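You operate a simulated robot arm through the tools that you are given. There is no shell and no other tool.

The job below is to be done with a simulated robot arm. You get a single attempt, and the scene is never put back.

Task
Weave rows 2, 3 and 4 of the loom's pattern card.
Fine: for each row set the spool wheel, flip the orange lever, push the shuttle through and beat the row in.
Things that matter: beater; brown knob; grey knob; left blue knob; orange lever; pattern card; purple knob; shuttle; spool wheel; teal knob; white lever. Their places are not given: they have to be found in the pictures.

Only the result counts: the job must be done as asked and must still hold three seconds after the hand-in. Knocking over, shifting, dropping, spilling or breaking anything else fails it.

Robot
A 6-joint arm with a two-finger gripper, fixed in place. Base frame: the origin is at the foot of the arm, x ahead of it, y to its left, z up. Readings come in mm, rad, newtons and seconds.
With the tool pointing down near the work surface it reaches from about 140 to 660 mm from the base axis. Its first joint turns from -1.152 to 1.152 rad. Payload 2.45 kg.
Tool frame: the origin (TCP) lies between the finger pads and is the grasp point; the fingertips stand 30 mm ahead of it; z points along the fingers, y is the line along which they close. The gripper opens to 106 mm. The gripper's body begins 79 mm behind the TCP.
Orientation is that of the tool frame in the base frame, as a unit quaternion [x, y, z, w]. With the fingers straight down and closing along the base's y, the tool's x points along the base's -x, its y along +y and its z along -z.

Tools
- The arm moves only by the tool jog_arm. Its argument "series" is a list of rows, each a list of 3 entries, a list of its own where there are three numbers: the shift along the tool's x, y, z in mm, then the turn, a rotation vector about the tool's x, y, z in rad, then the gripper command, from -1 (fully open) to 1 (shut), values between in proportion. In form: [[[x, y, z], [ax, ay, az], fingers], ...]. A call has 1 to 20 rows; each row is the pose to reach, as a shift and turn from the pose commanded when the call began, along the tool's axes at that moment. Rows are played at 5 a second. More than 50 mm and 0.15 rad between two rows, or a gripper value outside its range, and nothing of the call is played. A pose out of reach is approached as far as the arm can. The call stops where the force on the tool passes 90 N (or 10 N more than at its start, if that is more) or the arm is blocked; 0.2 s more then pass. Each finger travels about 153 mm/s and halts on what it meets, pressing with about 24 N; the grip force reading is that of the motor and also rises with nothing between the fingers. The clock runs only during rows and for 0.2 s after the last one: add rows that repeat a pose to give the fingers time. It gives the time, the measured TCP pose, the force on the tool (base axes), the opening and the grip force at its end, in the units of the frame above (readings bear some noise), with the torque about the TCP (base axes, N m) and any sound that the robot's microphone picked up.
- Cameras (640 x 400 px; columns grow to the right, rows downward): "scene" is fixed at [79.4, 423, 1435.6]; the picture's right is [-0.65, -0.76, 0.00], its down [-0.31, 0.27, -0.91] and it looks along [0.69, -0.60, -0.41] (base axes); focal length 304 px, centre (320, 200). "wrist" rides on the gripper at [76, -2, -106] in the tool frame; the picture's right is [0.02, 1.00, 0.00], its down [-0.78, 0.02, -0.62] and it looks along [-0.62, 0.01, 0.78] (tool axes); focal length 247 px, centre (320, 200).
- snapshot(camera): a new picture of that camera. No time passes.
- probe_pixels(camera, pixels): for up to 12 pixels [column, row] of the newest picture of that camera ("zoom" is the newest enlarged one), the place [x, y, z] in the base frame of the surface seen there, good to about 3 mm, but the place of the scene camera against the robot may be out by one fixed shift of up to 25 mm in any direction. No time passes.
- zoom(camera, box): a new picture of the part [left, top, right, bottom] of that camera's present view, enlarged. No time passes.
- job_done(): hands the job in; it is judged then, once.

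Leave the gripper open and the arm clear of the work at the hand-in unless told otherwise.

The tools are called after ">>>" by a JSON object that holds its "method" and its "body". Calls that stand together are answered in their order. jog_arm: Moves the arm, as the interface text tells. Its arguments: {"type":"object","properties":{"series":{"type":"array","items":{"type":"array"}}},"required":["series"]} The other tools are called the same way: snapshot (camera) takes a picture; probe_pixels (camera, pixels) gives the place of the surface under pixels of a picture; zoom (camera, box) takes an enlarged picture of a part of a camera's view; job_done () hands the job in.

At the start:

```text
time: 0.0
ee_pos: [348.9, -3.8, 1344.7]
tool_rot: [0.0, 1.0, 0.0, 0.0]
ft_force: [0.3, 0.3, -0.4]
ft_torque: [0.02, 0.05, -0.02]
gripper_width: 106.1
gripper_force: 0.0
```

scene: 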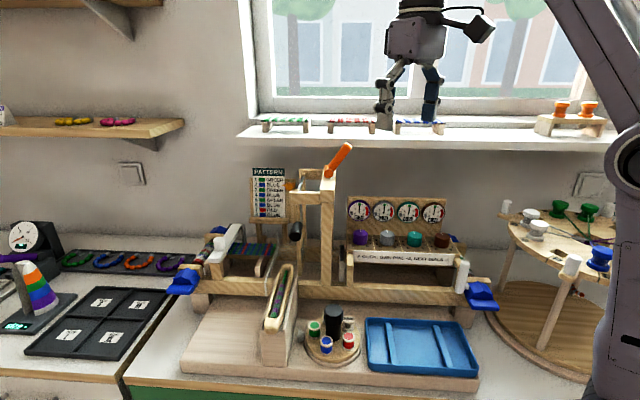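
wrist: 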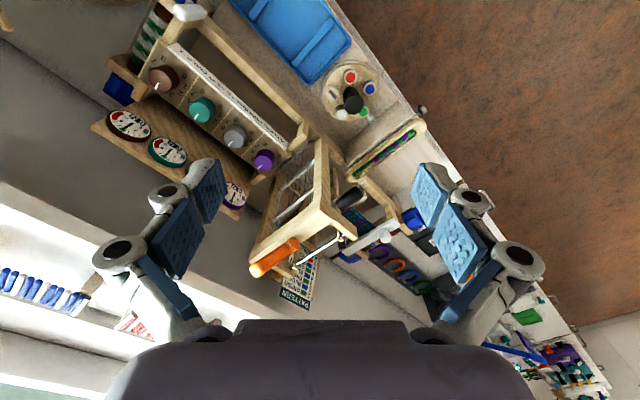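

I see the loom in the middle of the scene picture: pattern card near (268,192), orange lever at (338,160), gauges with knobs on the right, spool wheel near (333,345), shuttle probably in a channel around (280,310). I zoom in to read the details.

>>> {"method": "zoom", "body": {"camera": "scene", "box": [240, 160, 300, 225]}}

>>> {"method": "zoom", "body": {"camera": "scene", "box": [330, 185, 510, 310]}}

>>> {"method": "zoom", "body": {"camera": "scene", "box": [160, 130, 380, 380]}}

>>> {"method": "zoom", "body": {"camera": "scene", "box": [250, 250, 400, 380]}}

```text
6.15 times, centred on (270, 192) of scene
```

zoom: 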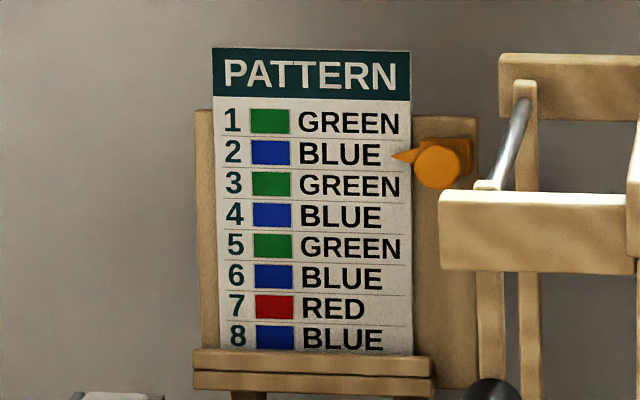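

```text
3.20 times, centred on (420, 248) of scene
```

zoom: 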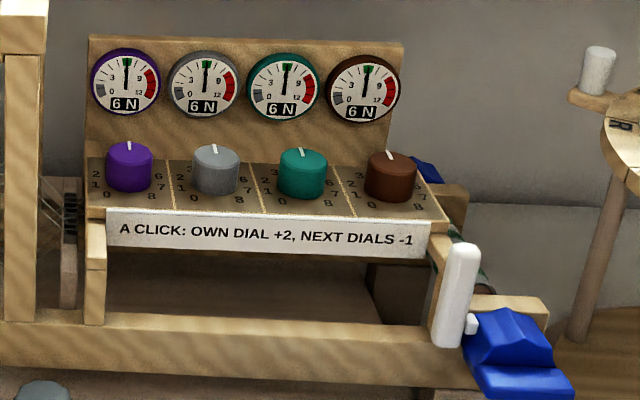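

```text
1.60 times, centred on (270, 255) of scene
```

zoom: 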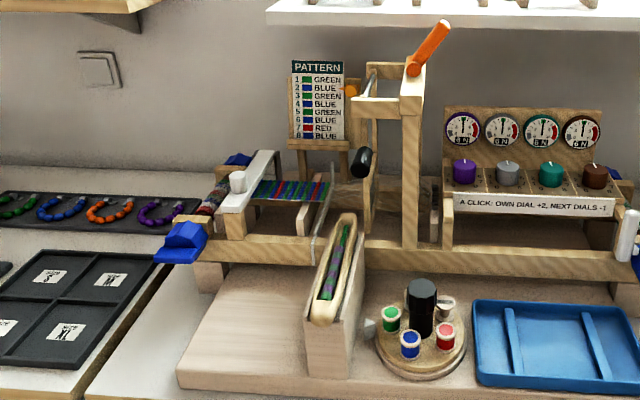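

```text
3.08 times, centred on (325, 315) of scene
```

zoom: 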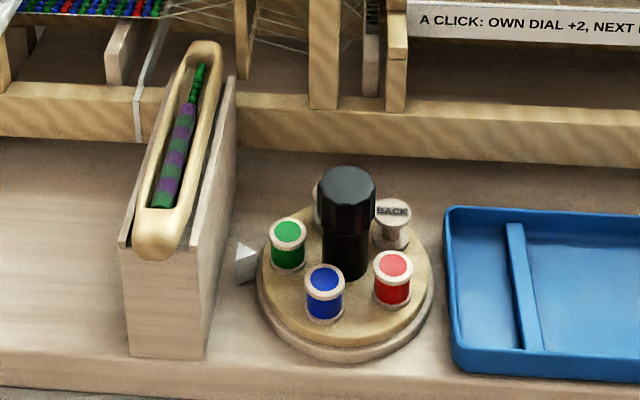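

The pattern card's pointer is at row 2 (BLUE), then row 3 GREEN, row 4 BLUE. The four dials read 6 N. I probe main points to get positions: orange lever, card, dark handle, shuttle, wheel, knobs, blue knobs, white levers.

>>> {"method": "snapshot", "body": {"camera": "scene"}}

>>> {"method": "probe_pixels", "body": {"camera": "scene", "pixels": [[343, 150], [328, 173], [296, 231], [289, 266], [271, 327], [333, 310], [318, 327], [327, 344], [348, 340], [345, 322], [306, 335], [340, 362]]}}

>>> {"method": "probe_pixels", "body": {"camera": "scene", "pixels": [[361, 235], [388, 237], [414, 237], [441, 239], [461, 270], [482, 292], [183, 280], [238, 228], [220, 245], [262, 250], [420, 350], [220, 340]]}}

>>> {"method": "snapshot", "body": {"camera": "wrist"}}

```text
taken
```

scene: 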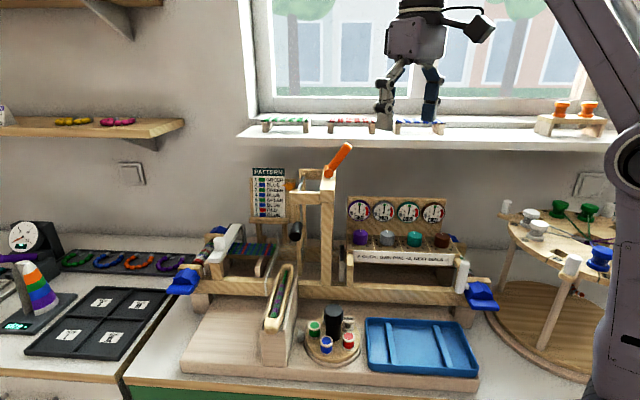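

```text
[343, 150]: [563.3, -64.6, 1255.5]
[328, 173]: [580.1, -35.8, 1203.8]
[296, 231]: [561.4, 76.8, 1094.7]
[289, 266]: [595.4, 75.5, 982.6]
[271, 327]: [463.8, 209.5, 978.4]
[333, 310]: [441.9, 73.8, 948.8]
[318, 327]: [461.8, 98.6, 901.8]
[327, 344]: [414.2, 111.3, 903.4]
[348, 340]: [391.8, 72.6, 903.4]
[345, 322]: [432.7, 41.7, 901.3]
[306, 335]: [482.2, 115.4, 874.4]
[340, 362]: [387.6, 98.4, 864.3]
```

```text
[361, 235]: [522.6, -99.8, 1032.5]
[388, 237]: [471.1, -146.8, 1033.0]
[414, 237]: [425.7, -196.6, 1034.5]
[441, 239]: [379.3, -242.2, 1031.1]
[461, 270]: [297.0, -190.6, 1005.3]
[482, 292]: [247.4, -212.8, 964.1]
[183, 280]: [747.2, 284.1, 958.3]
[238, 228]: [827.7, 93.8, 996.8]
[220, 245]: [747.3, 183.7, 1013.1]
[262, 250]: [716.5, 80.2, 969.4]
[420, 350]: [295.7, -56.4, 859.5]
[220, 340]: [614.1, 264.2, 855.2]
```

```text
taken
```

wrist: 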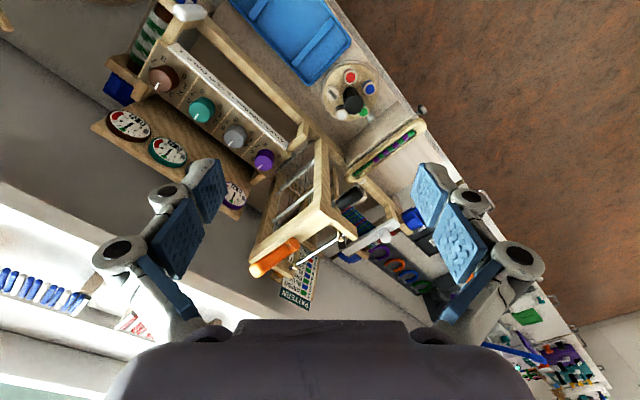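

Next I zoom the wrist view for details and probe the same features there, to find the scene camera's fixed offset.

>>> {"method": "zoom", "body": {"camera": "wrist", "box": [220, 30, 440, 310]}}

>>> {"method": "probe_pixels", "body": {"camera": "wrist", "pixels": [[352, 98], [369, 88], [350, 76], [263, 157], [236, 131], [202, 104], [160, 75], [266, 263], [310, 215], [353, 197], [422, 126], [357, 183]]}}

>>> {"method": "zoom", "body": {"camera": "wrist", "box": [90, 0, 310, 220]}}

```text
1.43 times, centred on (330, 170) of wrist
```

zoom: 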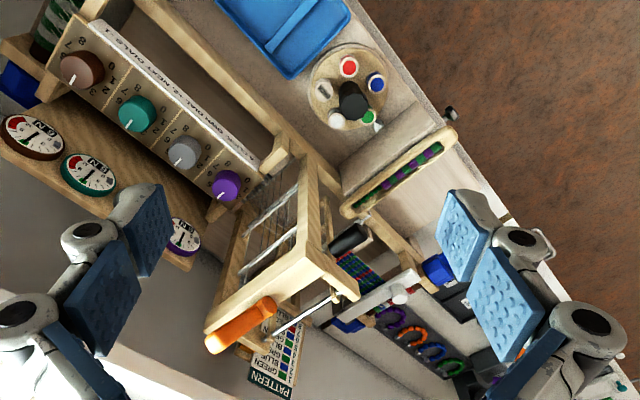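

```text
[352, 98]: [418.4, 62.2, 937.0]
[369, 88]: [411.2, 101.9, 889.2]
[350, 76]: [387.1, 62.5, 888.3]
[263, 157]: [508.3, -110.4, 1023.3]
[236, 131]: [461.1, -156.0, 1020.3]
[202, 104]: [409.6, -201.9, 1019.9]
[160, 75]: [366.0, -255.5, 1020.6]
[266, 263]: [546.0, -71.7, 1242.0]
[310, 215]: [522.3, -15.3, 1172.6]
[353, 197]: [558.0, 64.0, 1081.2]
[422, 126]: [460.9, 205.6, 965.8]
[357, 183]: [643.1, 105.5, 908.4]
```

```text
1.82 times, centred on (200, 110) of wrist
```

zoom: 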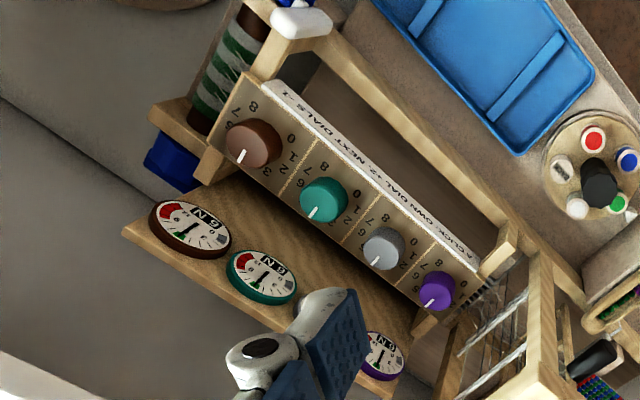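

The scene camera reads about (+4, +9, +14) mm off versus the wrist camera. Green is now at the white pointer at (306,335); blue is the next spool. I look closer at the loom's beater, heddle and white lever areas.

>>> {"method": "zoom", "body": {"camera": "scene", "box": [250, 140, 360, 300]}}

>>> {"method": "zoom", "body": {"camera": "scene", "box": [160, 210, 290, 310]}}

>>> {"method": "zoom", "body": {"camera": "scene", "box": [430, 230, 510, 330]}}

>>> {"method": "zoom", "body": {"camera": "wrist", "box": [300, 90, 440, 290]}}

>>> {"method": "zoom", "body": {"camera": "wrist", "box": [230, 130, 360, 310]}}

```text
2.50 times, centred on (305, 220) of scene
```

zoom: 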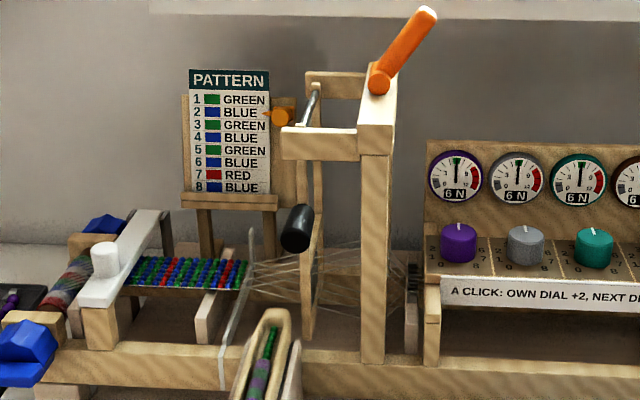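

```text
4.00 times, centred on (225, 260) of scene
```

zoom: 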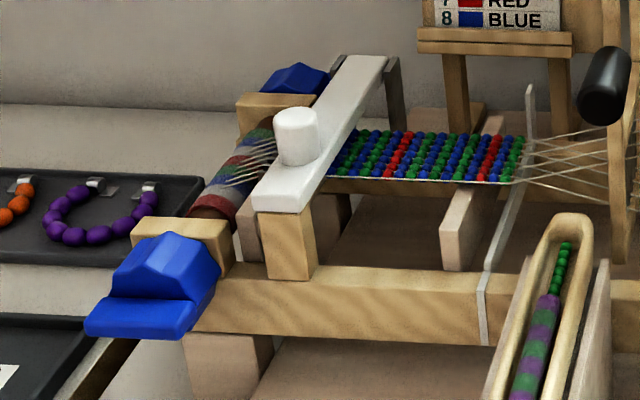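

```text
4.00 times, centred on (470, 280) of scene
```

zoom: 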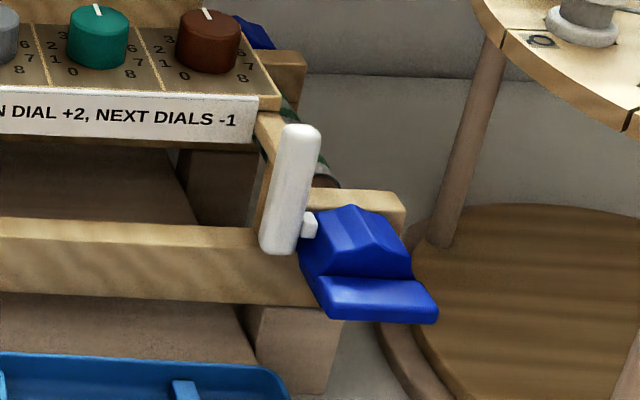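

```text
2.00 times, centred on (370, 190) of wrist
```

zoom: 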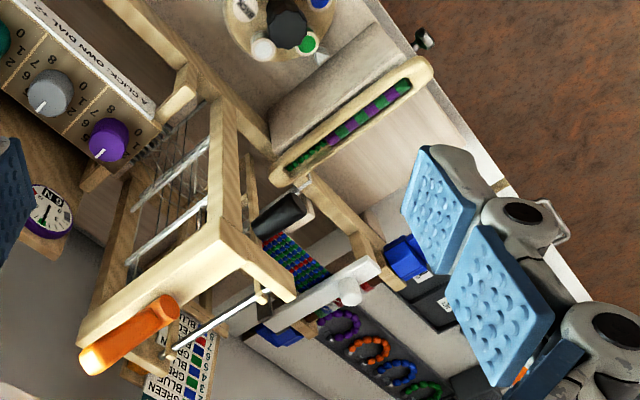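

```text
2.22 times, centred on (295, 220) of wrist
```

zoom: 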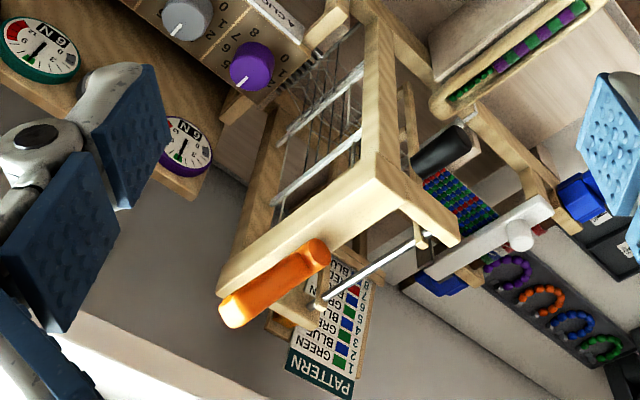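

I see the beater frame hanging from a rod with the black handle at its front post, and the orange lever on top of the heddle frame. I probe lever, crossbar, beater and rod points in the wrist picture and in the scene picture.

>>> {"method": "probe_pixels", "body": {"camera": "wrist", "pixels": [[293, 246], [280, 253], [256, 269], [275, 247], [310, 220], [320, 210], [354, 235], [341, 235], [315, 255], [341, 202], [360, 190], [345, 160]]}}

>>> {"method": "probe_pixels", "body": {"camera": "scene", "pixels": [[327, 172], [332, 163], [338, 154], [347, 147], [320, 190], [301, 198], [291, 197], [300, 230], [291, 235], [308, 240], [320, 240], [303, 265]]}}

>>> {"method": "probe_pixels", "body": {"camera": "scene", "pixels": [[278, 246], [273, 262], [268, 283], [257, 265], [263, 252], [285, 262], [274, 310], [280, 285], [268, 330], [272, 345], [310, 180], [306, 187]]}}

```text
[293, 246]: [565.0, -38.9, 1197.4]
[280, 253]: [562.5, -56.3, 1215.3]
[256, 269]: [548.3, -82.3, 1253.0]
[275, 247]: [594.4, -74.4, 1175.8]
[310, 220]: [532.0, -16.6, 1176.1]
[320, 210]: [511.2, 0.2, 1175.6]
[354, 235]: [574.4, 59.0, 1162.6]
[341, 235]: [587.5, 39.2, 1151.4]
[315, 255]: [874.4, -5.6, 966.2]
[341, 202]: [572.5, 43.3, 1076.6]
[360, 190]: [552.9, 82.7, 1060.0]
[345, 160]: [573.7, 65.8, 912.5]
```

```text
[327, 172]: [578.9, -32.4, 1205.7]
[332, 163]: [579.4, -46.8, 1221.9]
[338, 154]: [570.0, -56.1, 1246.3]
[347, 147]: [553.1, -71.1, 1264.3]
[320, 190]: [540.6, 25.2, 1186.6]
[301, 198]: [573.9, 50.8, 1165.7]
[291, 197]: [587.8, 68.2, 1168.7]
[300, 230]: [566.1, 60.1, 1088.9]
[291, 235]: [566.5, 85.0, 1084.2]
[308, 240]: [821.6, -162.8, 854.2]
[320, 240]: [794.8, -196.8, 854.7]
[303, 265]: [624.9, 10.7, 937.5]
```

```text
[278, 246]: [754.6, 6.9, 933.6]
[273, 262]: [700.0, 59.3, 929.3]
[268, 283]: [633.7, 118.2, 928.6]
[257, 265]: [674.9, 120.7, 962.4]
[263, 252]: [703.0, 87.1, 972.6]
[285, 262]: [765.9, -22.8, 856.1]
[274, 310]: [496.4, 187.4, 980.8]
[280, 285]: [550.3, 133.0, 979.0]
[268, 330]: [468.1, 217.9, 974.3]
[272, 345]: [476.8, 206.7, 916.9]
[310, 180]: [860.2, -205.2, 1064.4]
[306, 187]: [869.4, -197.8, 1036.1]
```

Geometry is getting clear: the loom is turned 45° to the base; lever pivots above the crossbar at about (570,-45,1190) and leans right; the wheel's knob is near (427,67,936). I move above the wheel at a safe height (TCP about (427,67,1060)) and look with the wrist camera.

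>>> {"method": "jog_arm", "body": {"series": [[[-12, 11, 41], [0, 0, 0], -1], [[-24, 22, 82], [0, 0, 0], -1], [[-36, 33, 122], [0, 0, 0], -1], [[-48, 44, 163], [0, 0, 0], -1], [[-60, 55, 204], [0, 0, 0], -1], [[-72, 65, 245], [0, 0, 0], -1], [[-78, 71, 285], [0, 0, 0], -1], [[-78, 71, 285], [0, 0, 0], -1]]}}

>>> {"method": "snapshot", "body": {"camera": "wrist"}}

>>> {"method": "snapshot", "body": {"camera": "scene"}}

```text
time: 1.8
ee_pos: [425.3, 67.0, 1059.4]
tool_rot: [0.0, 1.0, 0.0, 0.0]
ft_force: [0.5, 0.3, -0.5]
ft_torque: [-0.02, 0.01, 0.01]
gripper_width: 106.1
gripper_force: 0.0
```

```text
taken
```

wrist: 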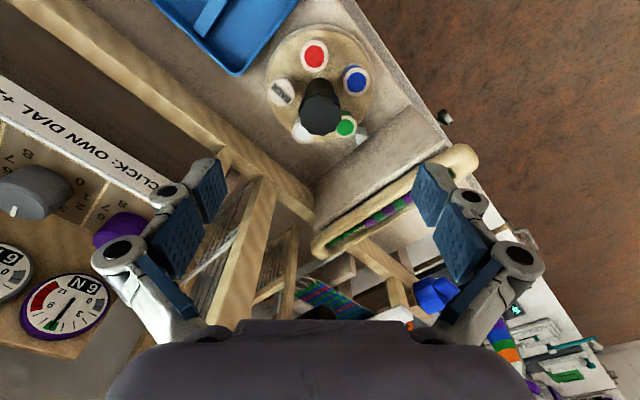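

```text
taken
```

scene: 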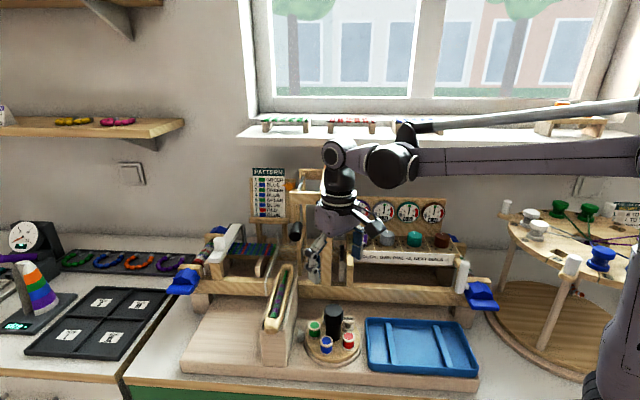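

The wheel shows at wrist pixels around (320,105). I zoom there and probe the knob top, spools and pointer.

>>> {"method": "zoom", "body": {"camera": "wrist", "box": [250, 20, 400, 170]}}

>>> {"method": "probe_pixels", "body": {"camera": "wrist", "pixels": [[313, 56], [355, 79], [345, 125], [281, 93], [301, 133], [320, 88], [309, 118], [335, 120], [362, 134], [321, 100], [322, 110], [322, 130]]}}

```text
2.67 times, centred on (325, 95) of wrist
```

zoom: 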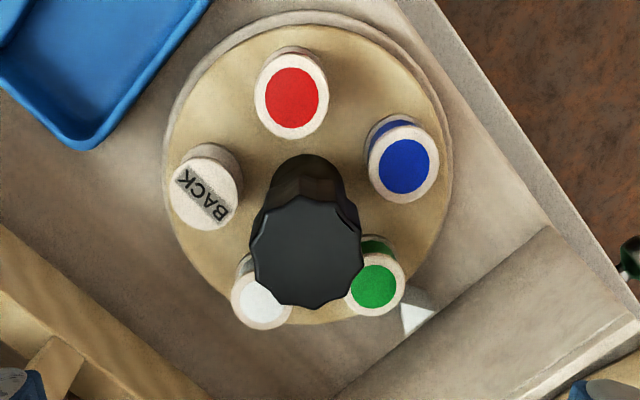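

```text
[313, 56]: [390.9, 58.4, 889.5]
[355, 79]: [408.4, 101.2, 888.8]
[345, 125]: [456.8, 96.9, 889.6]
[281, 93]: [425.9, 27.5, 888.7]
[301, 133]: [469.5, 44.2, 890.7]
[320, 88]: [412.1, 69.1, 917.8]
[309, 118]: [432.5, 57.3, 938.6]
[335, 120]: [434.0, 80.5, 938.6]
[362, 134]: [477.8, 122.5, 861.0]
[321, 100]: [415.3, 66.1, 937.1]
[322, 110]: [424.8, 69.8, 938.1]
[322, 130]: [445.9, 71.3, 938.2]
```

Knob centre comes out at about (429.5, 65.7), top z 938, spool tops z 890. I go down to TCP z ≈ 928 (tips 8 mm above the spools) with the fingers open, then check.

>>> {"method": "jog_arm", "body": {"series": [[[-3, -1.3, 40], [0, 0, 0], -1], [[-3, -1.3, 80], [0, 0, 0], -1], [[-3, -1.3, 110], [0, 0, 0], -1], [[-3, -1.3, 131], [0, 0, 0], -1], [[-3, -1.3, 131], [0, 0, 0], -1]]}}

>>> {"method": "snapshot", "body": {"camera": "wrist"}}

>>> {"method": "zoom", "body": {"camera": "scene", "box": [240, 200, 440, 380]}}

```text
time: 3.0
ee_pos: [430.0, 67.0, 927.8]
tool_rot: [0.0, 1.0, 0.0, 0.0]
ft_force: [0.2, 0.4, 0.0]
ft_torque: [0.03, 0.01, 0.0]
gripper_width: 106.2
gripper_force: 0.1
```

```text
taken
```

wrist: 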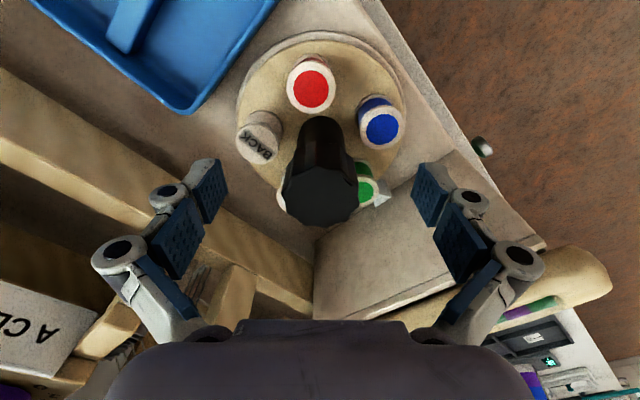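

```text
2.22 times, centred on (340, 290) of scene
```

zoom: 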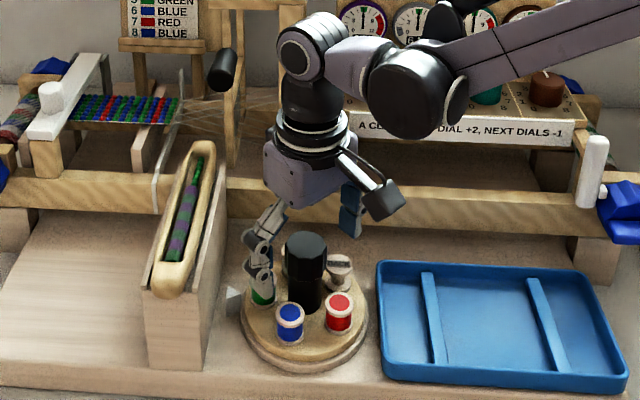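

The knob stands centred between the fingers. I close on it and wait a moment.

>>> {"method": "jog_arm", "body": {"series": [[[0, 0, 0], [0, 0, 0], 1], [[0, 0, 0], [0, 0, 0], 1], [[0, 0, 0], [0, 0, 0], 1]]}}

```text
time: 3.8
ee_pos: [429.3, 67.4, 929.2]
tool_rot: [-0.001, 1.0, 0.001, 0.001]
ft_force: [1.4, 5.0, 18.7]
ft_torque: [0.03, 0.13, 0.05]
gripper_width: 40.0
gripper_force: 44.8
```

It grips at 40 mm width. Now I turn it clockwise from above by 72° (+1.257 rad about tool z) in small steps to bring blue to the pointer.

>>> {"method": "jog_arm", "body": {"series": [[[0, 0, 0], [0, 0, 0.12], 1], [[0, 0, 0], [0, 0, 0.24], 1], [[0, 0, 0], [0, 0, 0.36], 1], [[0, 0, 0], [0, 0, 0.48], 1], [[0, 0, 0], [0, 0, 0.6], 1], [[0, 0, 0], [0, 0, 0.72], 1], [[0, 0, 0], [0, 0, 0.84], 1], [[0, 0, 0], [0, 0, 0.96], 1], [[0, 0, 0], [0, 0, 1.08], 1], [[0, 0, 0], [0, 0, 1.18], 1], [[0, 0, 0], [0, 0, 1.257], 1], [[0, 0, 0], [0, 0, 1.257], 1]]}}

>>> {"method": "snapshot", "body": {"camera": "wrist"}}

>>> {"method": "zoom", "body": {"camera": "scene", "box": [240, 200, 440, 380]}}

```text
time: 6.4
ee_pos: [432.4, 67.0, 928.8]
tool_rot: [0.589, 0.808, 0.004, 0.001]
ft_force: [22.3, 19.9, 12.7]
ft_torque: [0.86, 0.02, 0.0]
gripper_width: 38.8
gripper_force: 44.5
```

```text
taken
```

wrist: 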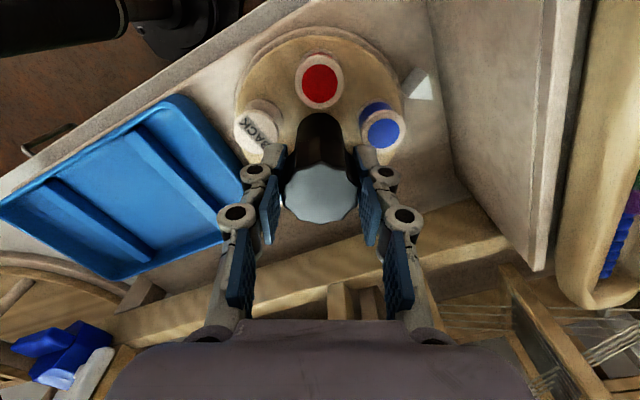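

```text
2.22 times, centred on (340, 290) of scene
```

zoom: 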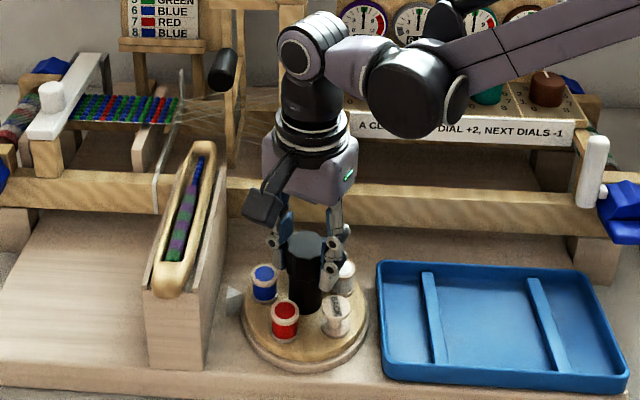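

Blue is now beside the white pointer and the shuttle's thread end has turned blue. I open the fingers and rise straight up, then look again.

>>> {"method": "jog_arm", "body": {"series": [[[0, 0, 0], [0, 0, 0], -1], [[0, 0, 0], [0, 0, 0], -1], [[0, 0, 0], [0, 0, 0], -1], [[0, 0, -45], [0, 0, 0], -1], [[0, 0, -90], [0, 0, 0], -1], [[0, 0, -135], [0, 0, 0], -1], [[0, 0, -180], [0, 0, 0], -1], [[0, 0, -220], [0, 0, 0], -1], [[0, 0, -220], [0, 0, 0], -1]]}}

>>> {"method": "snapshot", "body": {"camera": "wrist"}}

>>> {"method": "zoom", "body": {"camera": "scene", "box": [240, 240, 400, 380]}}

```text
time: 8.4
ee_pos: [428.3, 66.1, 1146.4]
tool_rot: [0.588, 0.809, 0.0, 0.0]
ft_force: [0.2, 0.2, -0.2]
ft_torque: [0.04, 0.02, 0.01]
gripper_width: 106.1
gripper_force: 0.0
```

```text
taken
```

wrist: 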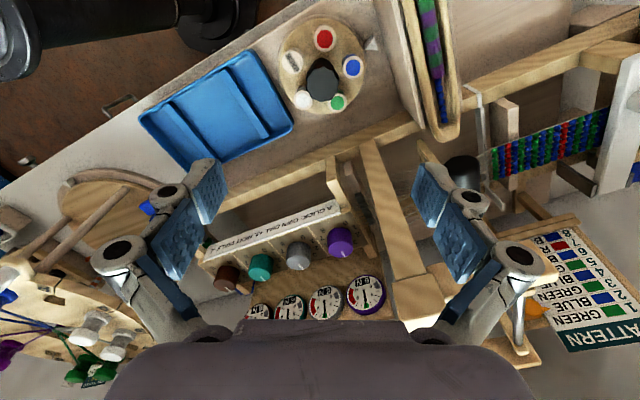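

```text
2.86 times, centred on (320, 310) of scene
```

zoom: 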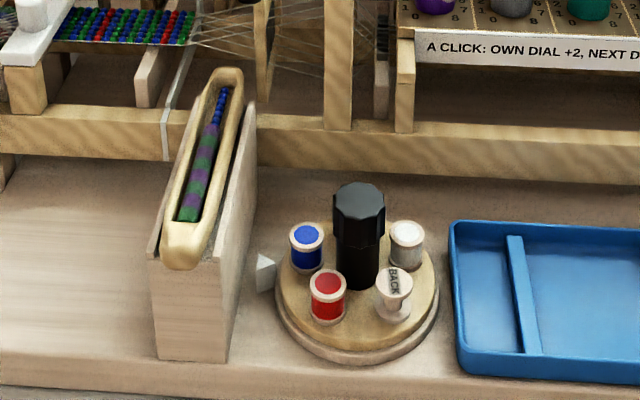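

Blue is set and the shuttle thread is blue. Next is the orange lever: it leans to the right (tip about (548,-82,1253)). I rise to z≈1320, close the fingers, turn so the fingers close along the loom's left-right axis, and go to the right side of the lever at about (517,-107).

>>> {"method": "jog_arm", "body": {"series": [[[0, 0, -45], [0, 0, 0], 1], [[0, 0, -90], [0, 0, 0], 1], [[0, 0, -135], [0, 0, 0], 1], [[0, 0, -174], [0, 0, 0], 1], [[-46, 7.5, -174], [0, 0, -0.12], 1], [[-92, 15, -174], [0, 0, -0.24], 1], [[-138, 22.5, -174], [0, 0, -0.36], 1], [[-184, 29, -174], [0, 0, -0.471], 1], [[-192.1, 30.9, -174], [0, 0, -0.471], 1], [[-192.1, 30.9, -174], [0, 0, -0.471], 1]]}}

>>> {"method": "snapshot", "body": {"camera": "wrist"}}

>>> {"method": "snapshot", "body": {"camera": "scene"}}

```text
time: 10.6
ee_pos: [463.0, -91.3, 1283.2]
tool_rot: [0.382, 0.924, 0.0, 0.0]
ft_force: [0.3, 0.0, 0.4]
ft_torque: [-0.02, -0.01, -0.01]
gripper_width: 0.0
gripper_force: 23.6
out of reach, approached as far as the arm can: row 4, 5, 6, 7, 8, 9, 10
```

```text
taken
```

wrist: 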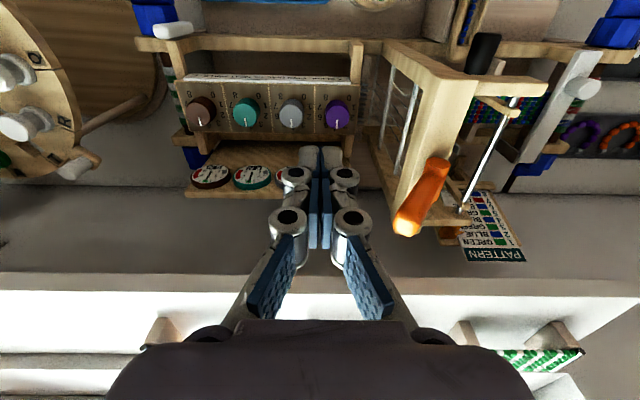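

```text
taken
```

scene: 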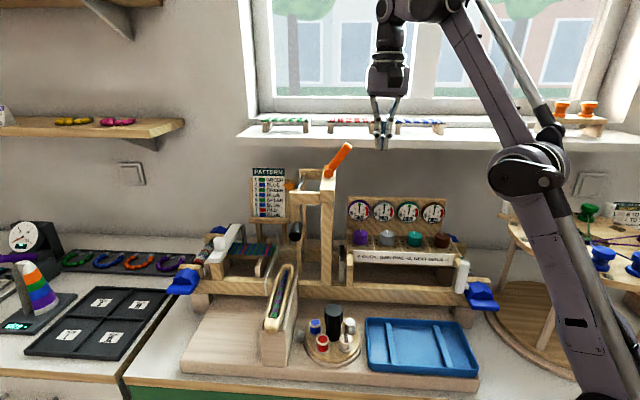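

With the tool pointing straight down the arm can't reach that far at this height; I need to tilt the tool outward. First I check where the commanded pose stands with a zero-shift row.

>>> {"method": "jog_arm", "body": {"series": [[[0, 0, 0], [0, 0, 0], 1]]}}

```text
time: 11.0
ee_pos: [462.4, -91.0, 1284.8]
tool_rot: [0.383, 0.924, 0.0, 0.001]
ft_force: [0.3, 0.6, 0.3]
ft_torque: [0.02, 0.02, 0.0]
gripper_width: 0.0
gripper_force: 24.4
```

The commanded pose is the reached one. I tilt the tool 40° so it points toward the loom's back (rotation about tool y), then move to (517,-107,1240), right of the lever.

>>> {"method": "jog_arm", "body": {"series": [[[0, 0, 0], [0, -0.14, 0], 1], [[0, 0, 0], [0, -0.28, 0], 1], [[0, 0, 0], [0, -0.42, 0], 1], [[0, 0, 0], [0, -0.56, 0], 1], [[0, 0, 0], [0, -0.7, 0], 1], [[-25, 5, 22], [0, -0.7, 0], 1], [[-49.5, 10, 43.5], [0, -0.7, 0], 1], [[-49.5, 10, 43.5], [0, -0.7, 0], 1]]}}

>>> {"method": "snapshot", "body": {"camera": "wrist"}}

>>> {"method": "snapshot", "body": {"camera": "scene"}}

```text
time: 12.8
ee_pos: [506.5, -119.0, 1240.3]
tool_rot: [0.36, 0.868, -0.131, 0.317]
ft_force: [0.1, 0.3, 0.9]
ft_torque: [-0.01, -0.01, -0.03]
gripper_width: 0.3
gripper_force: 23.6
```

```text
taken
```

wrist: 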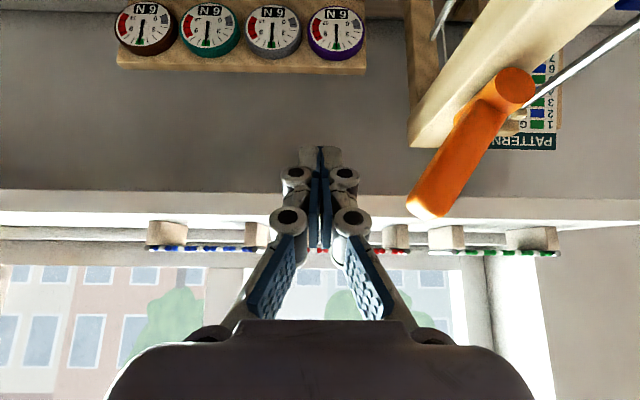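

```text
taken
```

scene: 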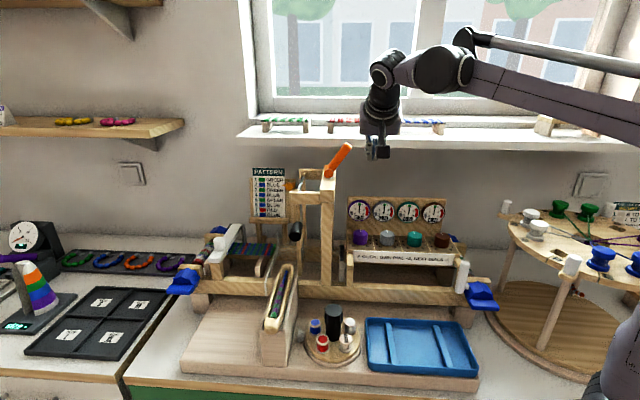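

The lever is now clear at wrist pixels (515,85) base to (425,205) tip. I probe along it.

>>> {"method": "probe_pixels", "body": {"camera": "wrist", "pixels": [[516, 85], [490, 110], [465, 145], [445, 175], [425, 203], [500, 150], [480, 110], [420, 135], [512, 60], [610, 60], [320, 160], [450, 205]]}}

>>> {"method": "zoom", "body": {"camera": "wrist", "box": [380, 0, 640, 240]}}

```text
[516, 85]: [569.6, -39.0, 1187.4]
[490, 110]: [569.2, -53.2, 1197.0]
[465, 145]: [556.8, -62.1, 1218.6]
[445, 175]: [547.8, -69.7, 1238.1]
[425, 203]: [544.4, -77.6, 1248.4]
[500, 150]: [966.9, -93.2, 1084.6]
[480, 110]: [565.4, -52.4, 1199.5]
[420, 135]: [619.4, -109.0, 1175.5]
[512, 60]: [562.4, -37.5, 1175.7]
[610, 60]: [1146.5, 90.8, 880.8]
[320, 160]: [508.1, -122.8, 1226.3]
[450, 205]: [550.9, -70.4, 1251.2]
```

```text
1.67 times, centred on (510, 120) of wrist
```

zoom: 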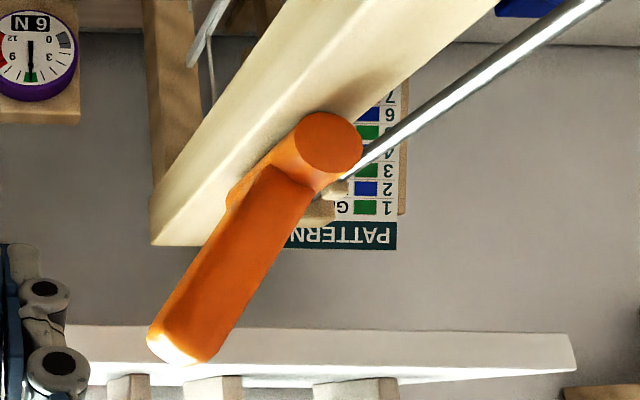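

The lever's pivot is at about u=375 (loom left-right axis) and its arm sits at the same depth as my fingertips. I push left along tool y by 116 mm at this height to flip it over.

>>> {"method": "jog_arm", "body": {"series": [[[0, 20, 0], [0, 0, 0], 1], [[0, 40, 0], [0, 0, 0], 1], [[0, 55, 0], [0, 0, 0], 1], [[0, 70, 0], [0, 0, 0], 1], [[0, 85, 0], [0, 0, 0], 1], [[0, 100, 0], [0, 0, 0], 1], [[0, 116, 0], [0, 0, 0], 1], [[0, 116, 0], [0, 0, 0], 1]]}}

>>> {"method": "snapshot", "body": {"camera": "wrist"}}

>>> {"method": "zoom", "body": {"camera": "scene", "box": [230, 120, 400, 300]}}

```text
time: 14.6
ee_pos: [579.6, -48.6, 1244.3]
tool_rot: [0.365, 0.865, -0.143, 0.313]
ft_force: [-47.4, -32.3, 20.0]
ft_torque: [-0.79, 0.95, -0.29]
gripper_width: 0.0
gripper_force: 23.7
```

```text
taken
```

wrist: 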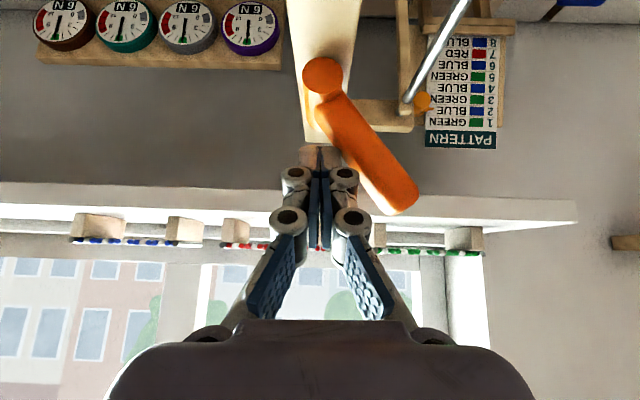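

```text
2.22 times, centred on (315, 210) of scene
```

zoom: 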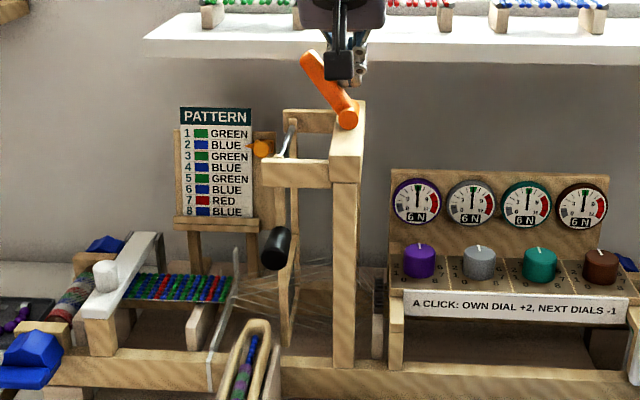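

The lever has flipped to the left stop (about 57 N against it). I back off to the right, then withdraw toward the front at the same height.

>>> {"method": "jog_arm", "body": {"series": [[[0, -15, 0], [0, 0, 0], 1], [[0, -35, 0], [0, 0, 0], 1], [[0, -50, 0], [0, 0, 0], 1], [[38, -50, -32], [0, 0, 0], 1], [[76, -50, -64], [0, 0, 0], 1], [[115, -50, -97], [0, 0, 0], 1], [[115, -50, -97], [0, 0, 0], 1]]}}

>>> {"method": "snapshot", "body": {"camera": "wrist"}}

>>> {"method": "snapshot", "body": {"camera": "scene"}}

```text
refused: row 6 steps farther than a row can; nothing moved
```

```text
taken
```

wrist: 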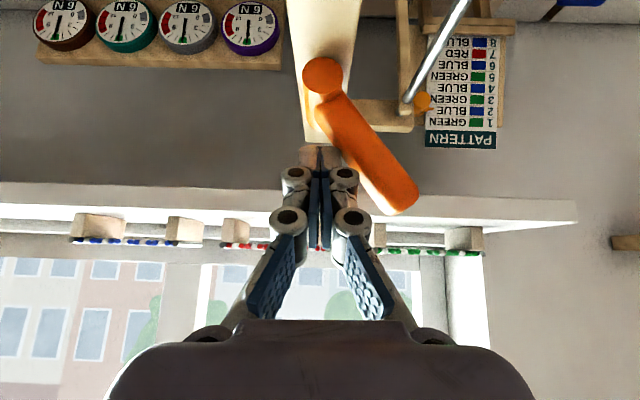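

```text
taken
```

scene: 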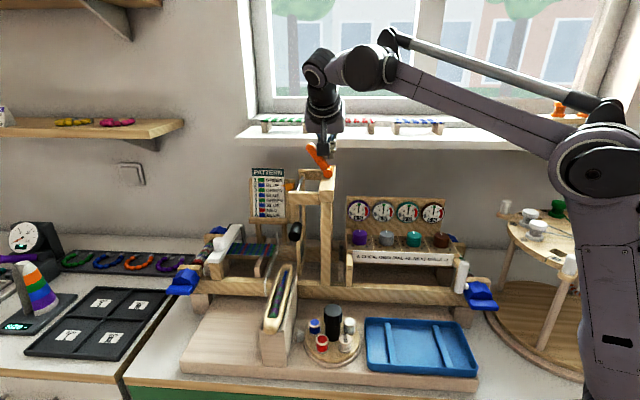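

One step was slightly over 50 mm. I repeat the retreat with smaller steps.

>>> {"method": "jog_arm", "body": {"series": [[[0, -15, 0], [0, 0, 0], 1], [[0, -35, 0], [0, 0, 0], 1], [[0, -50, 0], [0, 0, 0], 1], [[29, -50, -24], [0, 0, 0], 1], [[58, -50, -48], [0, 0, 0], 1], [[87, -50, -73], [0, 0, 0], 1], [[115, -50, -97], [0, 0, 0], 1], [[115, -50, -97], [0, 0, 0], 1]]}}

>>> {"method": "snapshot", "body": {"camera": "wrist"}}

>>> {"method": "snapshot", "body": {"camera": "scene"}}

```text
time: 16.4
ee_pos: [444.8, 33.8, 1241.4]
tool_rot: [0.36, 0.868, -0.131, 0.317]
ft_force: [0.0, 0.8, 0.0]
ft_torque: [-0.02, 0.0, -0.01]
gripper_width: 0.2
gripper_force: 24.0
```

```text
taken
```

wrist: 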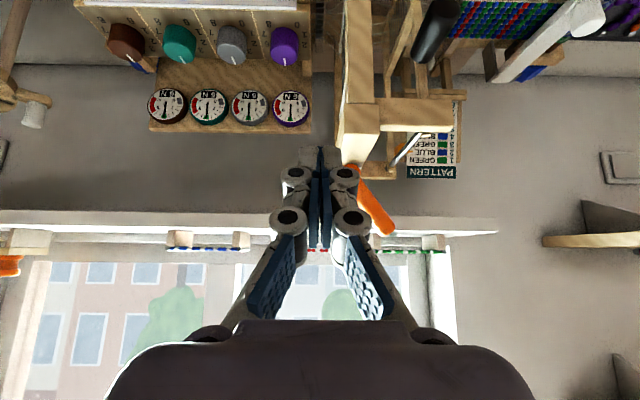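

```text
taken
```

scene: 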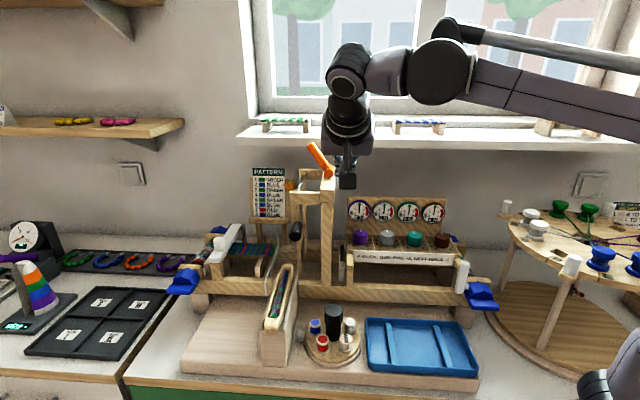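

The lever stays on the left. Now I go in front of the shuttle to look at it from the front: TCP to loom u=471, v=110, z≈1130 with the tool turned back to pointing down.

>>> {"method": "jog_arm", "body": {"series": [[[35, 22, -5], [0, 0.117, 0], 1], [[70, 44, -10], [0, 0.234, 0], 1], [[105, 66, -16], [0, 0.35, 0], 1], [[140, 88, -21], [0, 0.467, 0], 1], [[175, 110, -26], [0, 0.584, 0], 1], [[209.7, 132.6, -31.4], [0, 0.7, 0], 1], [[209.7, 132.6, -31.4], [0, 0.7, 0], 1]]}}

>>> {"method": "snapshot", "body": {"camera": "wrist"}}

>>> {"method": "snapshot", "body": {"camera": "scene"}}

```text
time: 18.0
ee_pos: [412.5, 255.1, 1129.2]
tool_rot: [0.383, 0.924, 0.001, -0.001]
ft_force: [0.5, -0.2, -0.5]
ft_torque: [0.0, 0.02, -0.04]
gripper_width: 0.0
gripper_force: 24.2
```

```text
taken
```

wrist: 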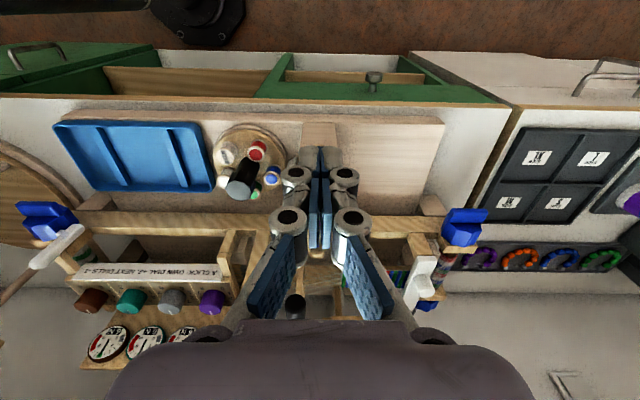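

```text
taken
```

scene: 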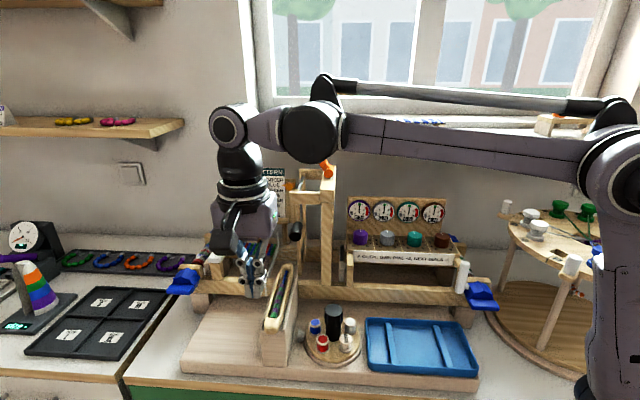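

The closed fingers block the view of the shuttle. I open them to look between.

>>> {"method": "jog_arm", "body": {"series": [[[0, 0, 0], [0, 0, 0], -1], [[0, 0, 0], [0, 0, 0], -1]]}}

>>> {"method": "snapshot", "body": {"camera": "wrist"}}

>>> {"method": "zoom", "body": {"camera": "wrist", "box": [220, 90, 420, 330]}}

```text
time: 18.6
ee_pos: [411.9, 255.0, 1130.0]
tool_rot: [0.383, 0.924, 0.0, 0.0]
ft_force: [0.7, 0.1, -0.3]
ft_torque: [0.02, 0.03, -0.01]
gripper_width: 105.9
gripper_force: 0.0
```

```text
taken
```

wrist: 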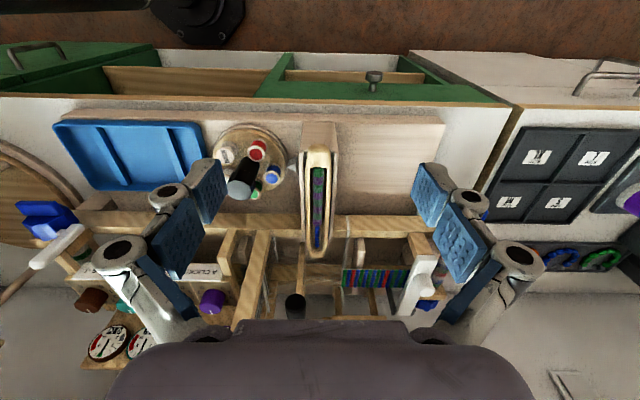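

```text
1.67 times, centred on (320, 210) of wrist
```

zoom: 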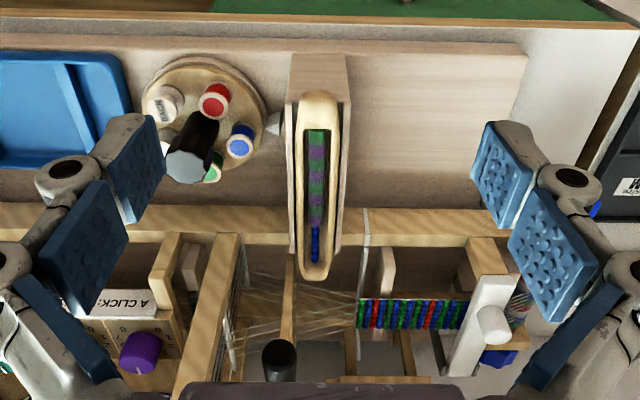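

The shuttle is visible between the fingers at wrist pixels (318,150) near end to (317,255) far end. I zoom in more and probe its outline and the chute.

>>> {"method": "zoom", "body": {"camera": "wrist", "box": [270, 110, 370, 270]}}

>>> {"method": "probe_pixels", "body": {"camera": "wrist", "pixels": [[319, 149], [319, 158], [317, 253], [306, 190], [328, 190], [318, 200], [317, 240], [335, 190], [302, 150], [303, 180], [319, 140], [319, 125]]}}

>>> {"method": "probe_pixels", "body": {"camera": "wrist", "pixels": [[294, 305], [302, 265], [300, 285], [345, 275], [380, 275], [342, 230], [346, 245], [265, 240], [255, 290], [330, 305], [420, 265], [318, 262]]}}

```text
2.50 times, centred on (320, 190) of wrist
```

zoom: 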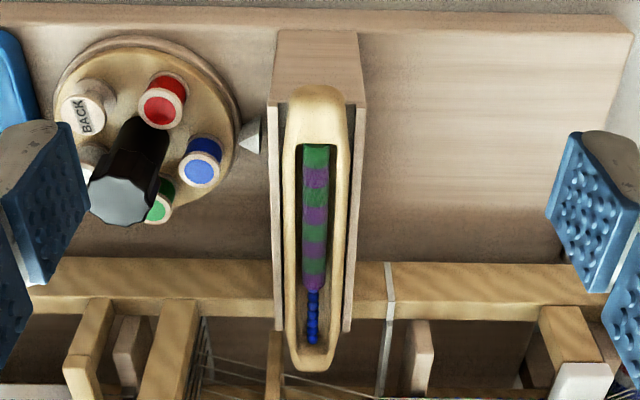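

```text
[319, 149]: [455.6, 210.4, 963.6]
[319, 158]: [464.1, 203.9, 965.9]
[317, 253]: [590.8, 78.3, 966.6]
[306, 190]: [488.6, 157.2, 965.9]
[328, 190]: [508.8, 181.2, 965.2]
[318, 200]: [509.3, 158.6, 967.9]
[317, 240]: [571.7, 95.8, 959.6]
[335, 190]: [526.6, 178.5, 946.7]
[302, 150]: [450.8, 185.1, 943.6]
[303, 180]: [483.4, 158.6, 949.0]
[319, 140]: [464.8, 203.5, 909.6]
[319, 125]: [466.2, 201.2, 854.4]
```

```text
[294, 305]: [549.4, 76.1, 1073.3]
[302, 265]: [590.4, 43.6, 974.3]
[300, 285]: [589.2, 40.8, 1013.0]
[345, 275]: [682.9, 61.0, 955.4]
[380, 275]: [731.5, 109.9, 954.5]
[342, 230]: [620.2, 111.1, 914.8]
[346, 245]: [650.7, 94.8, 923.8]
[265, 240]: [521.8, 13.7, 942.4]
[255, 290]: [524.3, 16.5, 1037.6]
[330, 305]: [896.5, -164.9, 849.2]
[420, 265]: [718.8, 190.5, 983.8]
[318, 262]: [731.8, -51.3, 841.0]
```

The shuttle sits at loom u=472, from v=173 to 363, top z 966, in an open chute (walls to z≈947) with its nose sticking out about 12 mm in front. Before pushing I look at the shed and what lies behind it.

>>> {"method": "zoom", "body": {"camera": "scene", "box": [260, 220, 345, 300]}}

>>> {"method": "zoom", "body": {"camera": "wrist", "box": [230, 200, 420, 325]}}

```text
5.00 times, centred on (302, 260) of scene
```

zoom: 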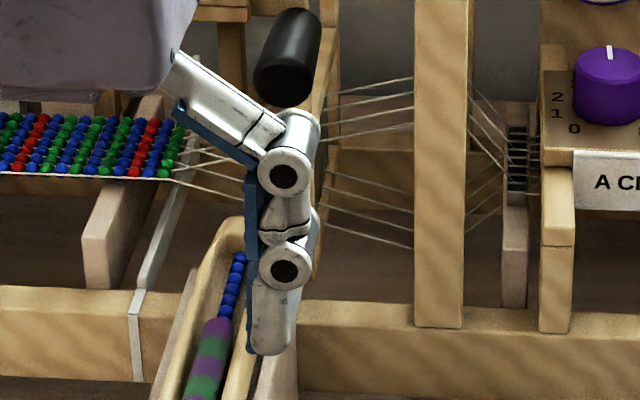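

```text
3.20 times, centred on (325, 262) of wrist
```

zoom: 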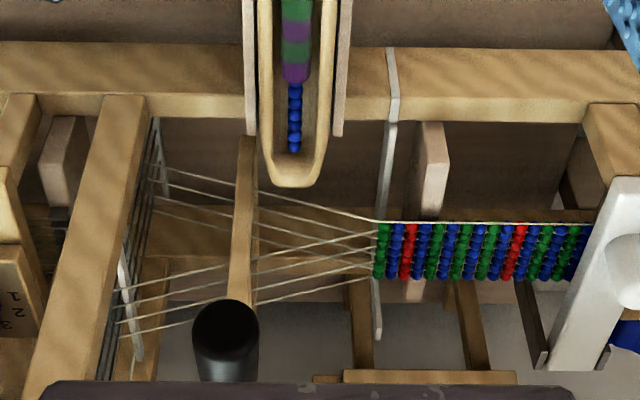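

I probe the cloth's front and back edges and the warp threads to know how far the shuttle must travel.

>>> {"method": "probe_pixels", "body": {"camera": "zoom", "pixels": [[380, 226], [380, 250], [380, 276], [200, 180], [200, 292], [575, 226], [560, 276], [375, 330], [350, 320], [245, 150], [295, 180], [430, 300]]}}

```text
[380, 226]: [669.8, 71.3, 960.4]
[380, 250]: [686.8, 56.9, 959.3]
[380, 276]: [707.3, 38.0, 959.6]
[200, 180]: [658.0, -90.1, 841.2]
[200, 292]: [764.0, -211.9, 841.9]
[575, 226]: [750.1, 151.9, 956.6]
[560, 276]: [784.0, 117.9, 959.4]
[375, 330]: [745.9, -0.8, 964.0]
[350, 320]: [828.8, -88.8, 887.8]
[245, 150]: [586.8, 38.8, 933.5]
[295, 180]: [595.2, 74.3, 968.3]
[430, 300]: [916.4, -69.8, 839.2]
```

The cloth is only 50 mm wide (v 423–473), and the shuttle lane (u 456–488) passes left of the beater post. To push it deep I want the fingers pointing forward-down, with the camera on the loom's left side so it clears the handle. First I close the fingers and yaw +90° about tool z.

>>> {"method": "jog_arm", "body": {"series": [[[0, 0, 0], [0, 0, 0.14], 1], [[0, 0, 0], [0, 0, 0.28], 1], [[0, 0, 0], [0, 0, 0.42], 1], [[0, 0, 0], [0, 0, 0.56], 1], [[0, 0, 0], [0, 0, 0.7], 1], [[0, 0, 0], [0, 0, 0.84], 1], [[0, 0, 0], [0, 0, 0.98], 1], [[0, 0, 0], [0, 0, 1.12], 1], [[0, 0, 0], [0, 0, 1.26], 1], [[0, 0, 0], [0, 0, 1.4], 1], [[0, 0, 0], [0, 0, 1.5], 1], [[0, 0, 0], [0, 0, 1.5708], 1], [[0, 0, 0], [0, 0, 1.5708], 1]]}}

>>> {"method": "snapshot", "body": {"camera": "scene"}}

>>> {"method": "snapshot", "body": {"camera": "wrist"}}

```text
time: 21.4
ee_pos: [414.2, 255.0, 1129.5]
tool_rot: [0.924, 0.382, 0.0, 0.0]
ft_force: [-0.5, 0.2, -0.9]
ft_torque: [-0.01, 0.02, -0.01]
gripper_width: 0.2
gripper_force: 24.0
```

```text
taken
```

scene: 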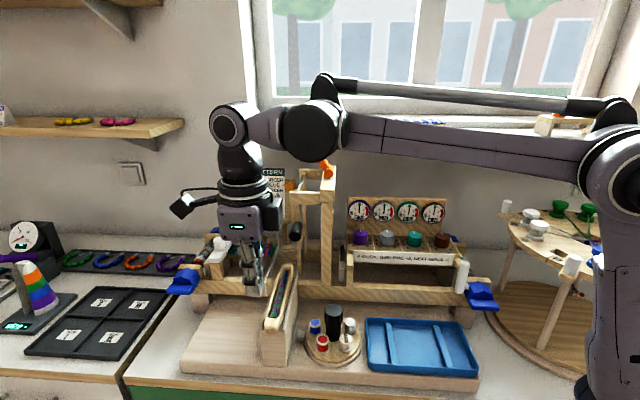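

```text
taken
```

wrist: 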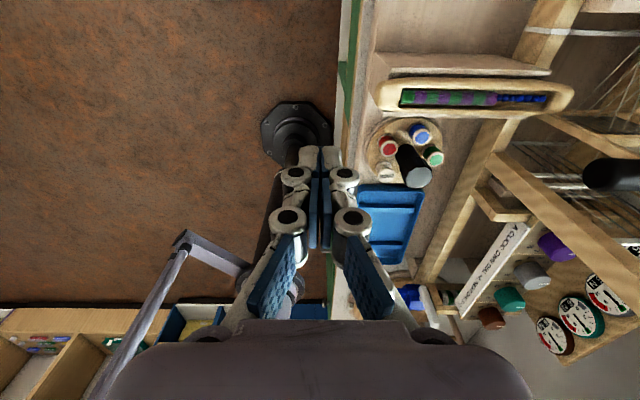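

Now I tilt the fingers forward by 60° toward the loom's back (rotation about tool x of −1.05) while coming down to z≈1060, still in front of the shuttle.

>>> {"method": "jog_arm", "body": {"series": [[[0, 0, 10], [-0.14, 0, 0], 1], [[0, 0, 20], [-0.28, 0, 0], 1], [[0, 0, 30], [-0.42, 0, 0], 1], [[0, 3, 40], [-0.56, 0, 0], 1], [[0, 6, 50], [-0.7, 0, 0], 1], [[0, 8, 60], [-0.84, 0, 0], 1], [[0, 10, 70], [-0.98, 0, 0], 1], [[0, 10, 70], [-1.05, 0, 0], 1], [[0, 10, 70], [-1.05, 0, 0], 1]]}}

>>> {"method": "snapshot", "body": {"camera": "scene"}}

>>> {"method": "snapshot", "body": {"camera": "wrist"}}

```text
time: 23.4
ee_pos: [475.6, 199.8, 1059.2]
tool_rot: [0.78, 0.384, 0.159, 0.468]
ft_force: [0.1, 0.6, 0.2]
ft_torque: [0.02, 0.03, 0.0]
gripper_width: 0.0
gripper_force: 24.2
out of reach, approached as far as the arm can: row 2, 3, 4, 5, 6, 7, 8, 9
```

```text
taken
```

scene: 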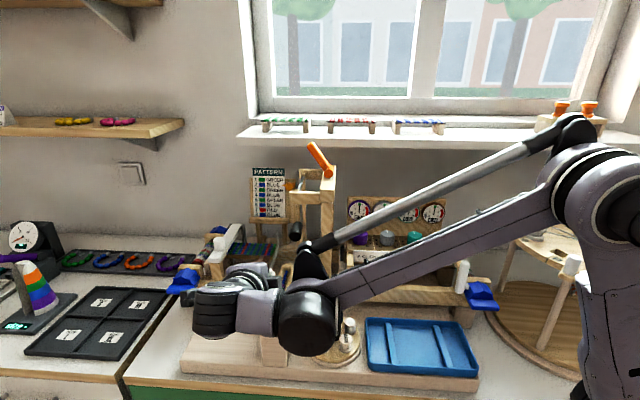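

```text
taken
```

wrist: 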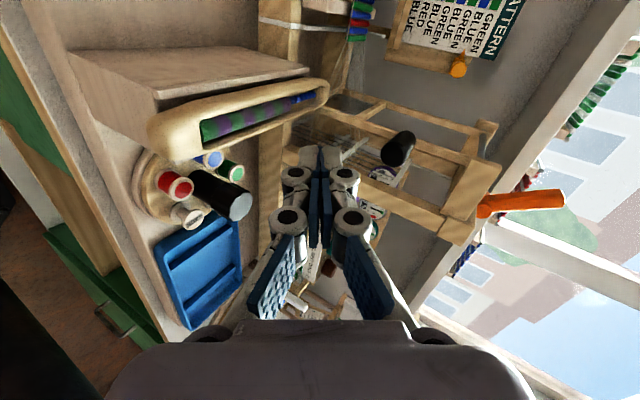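

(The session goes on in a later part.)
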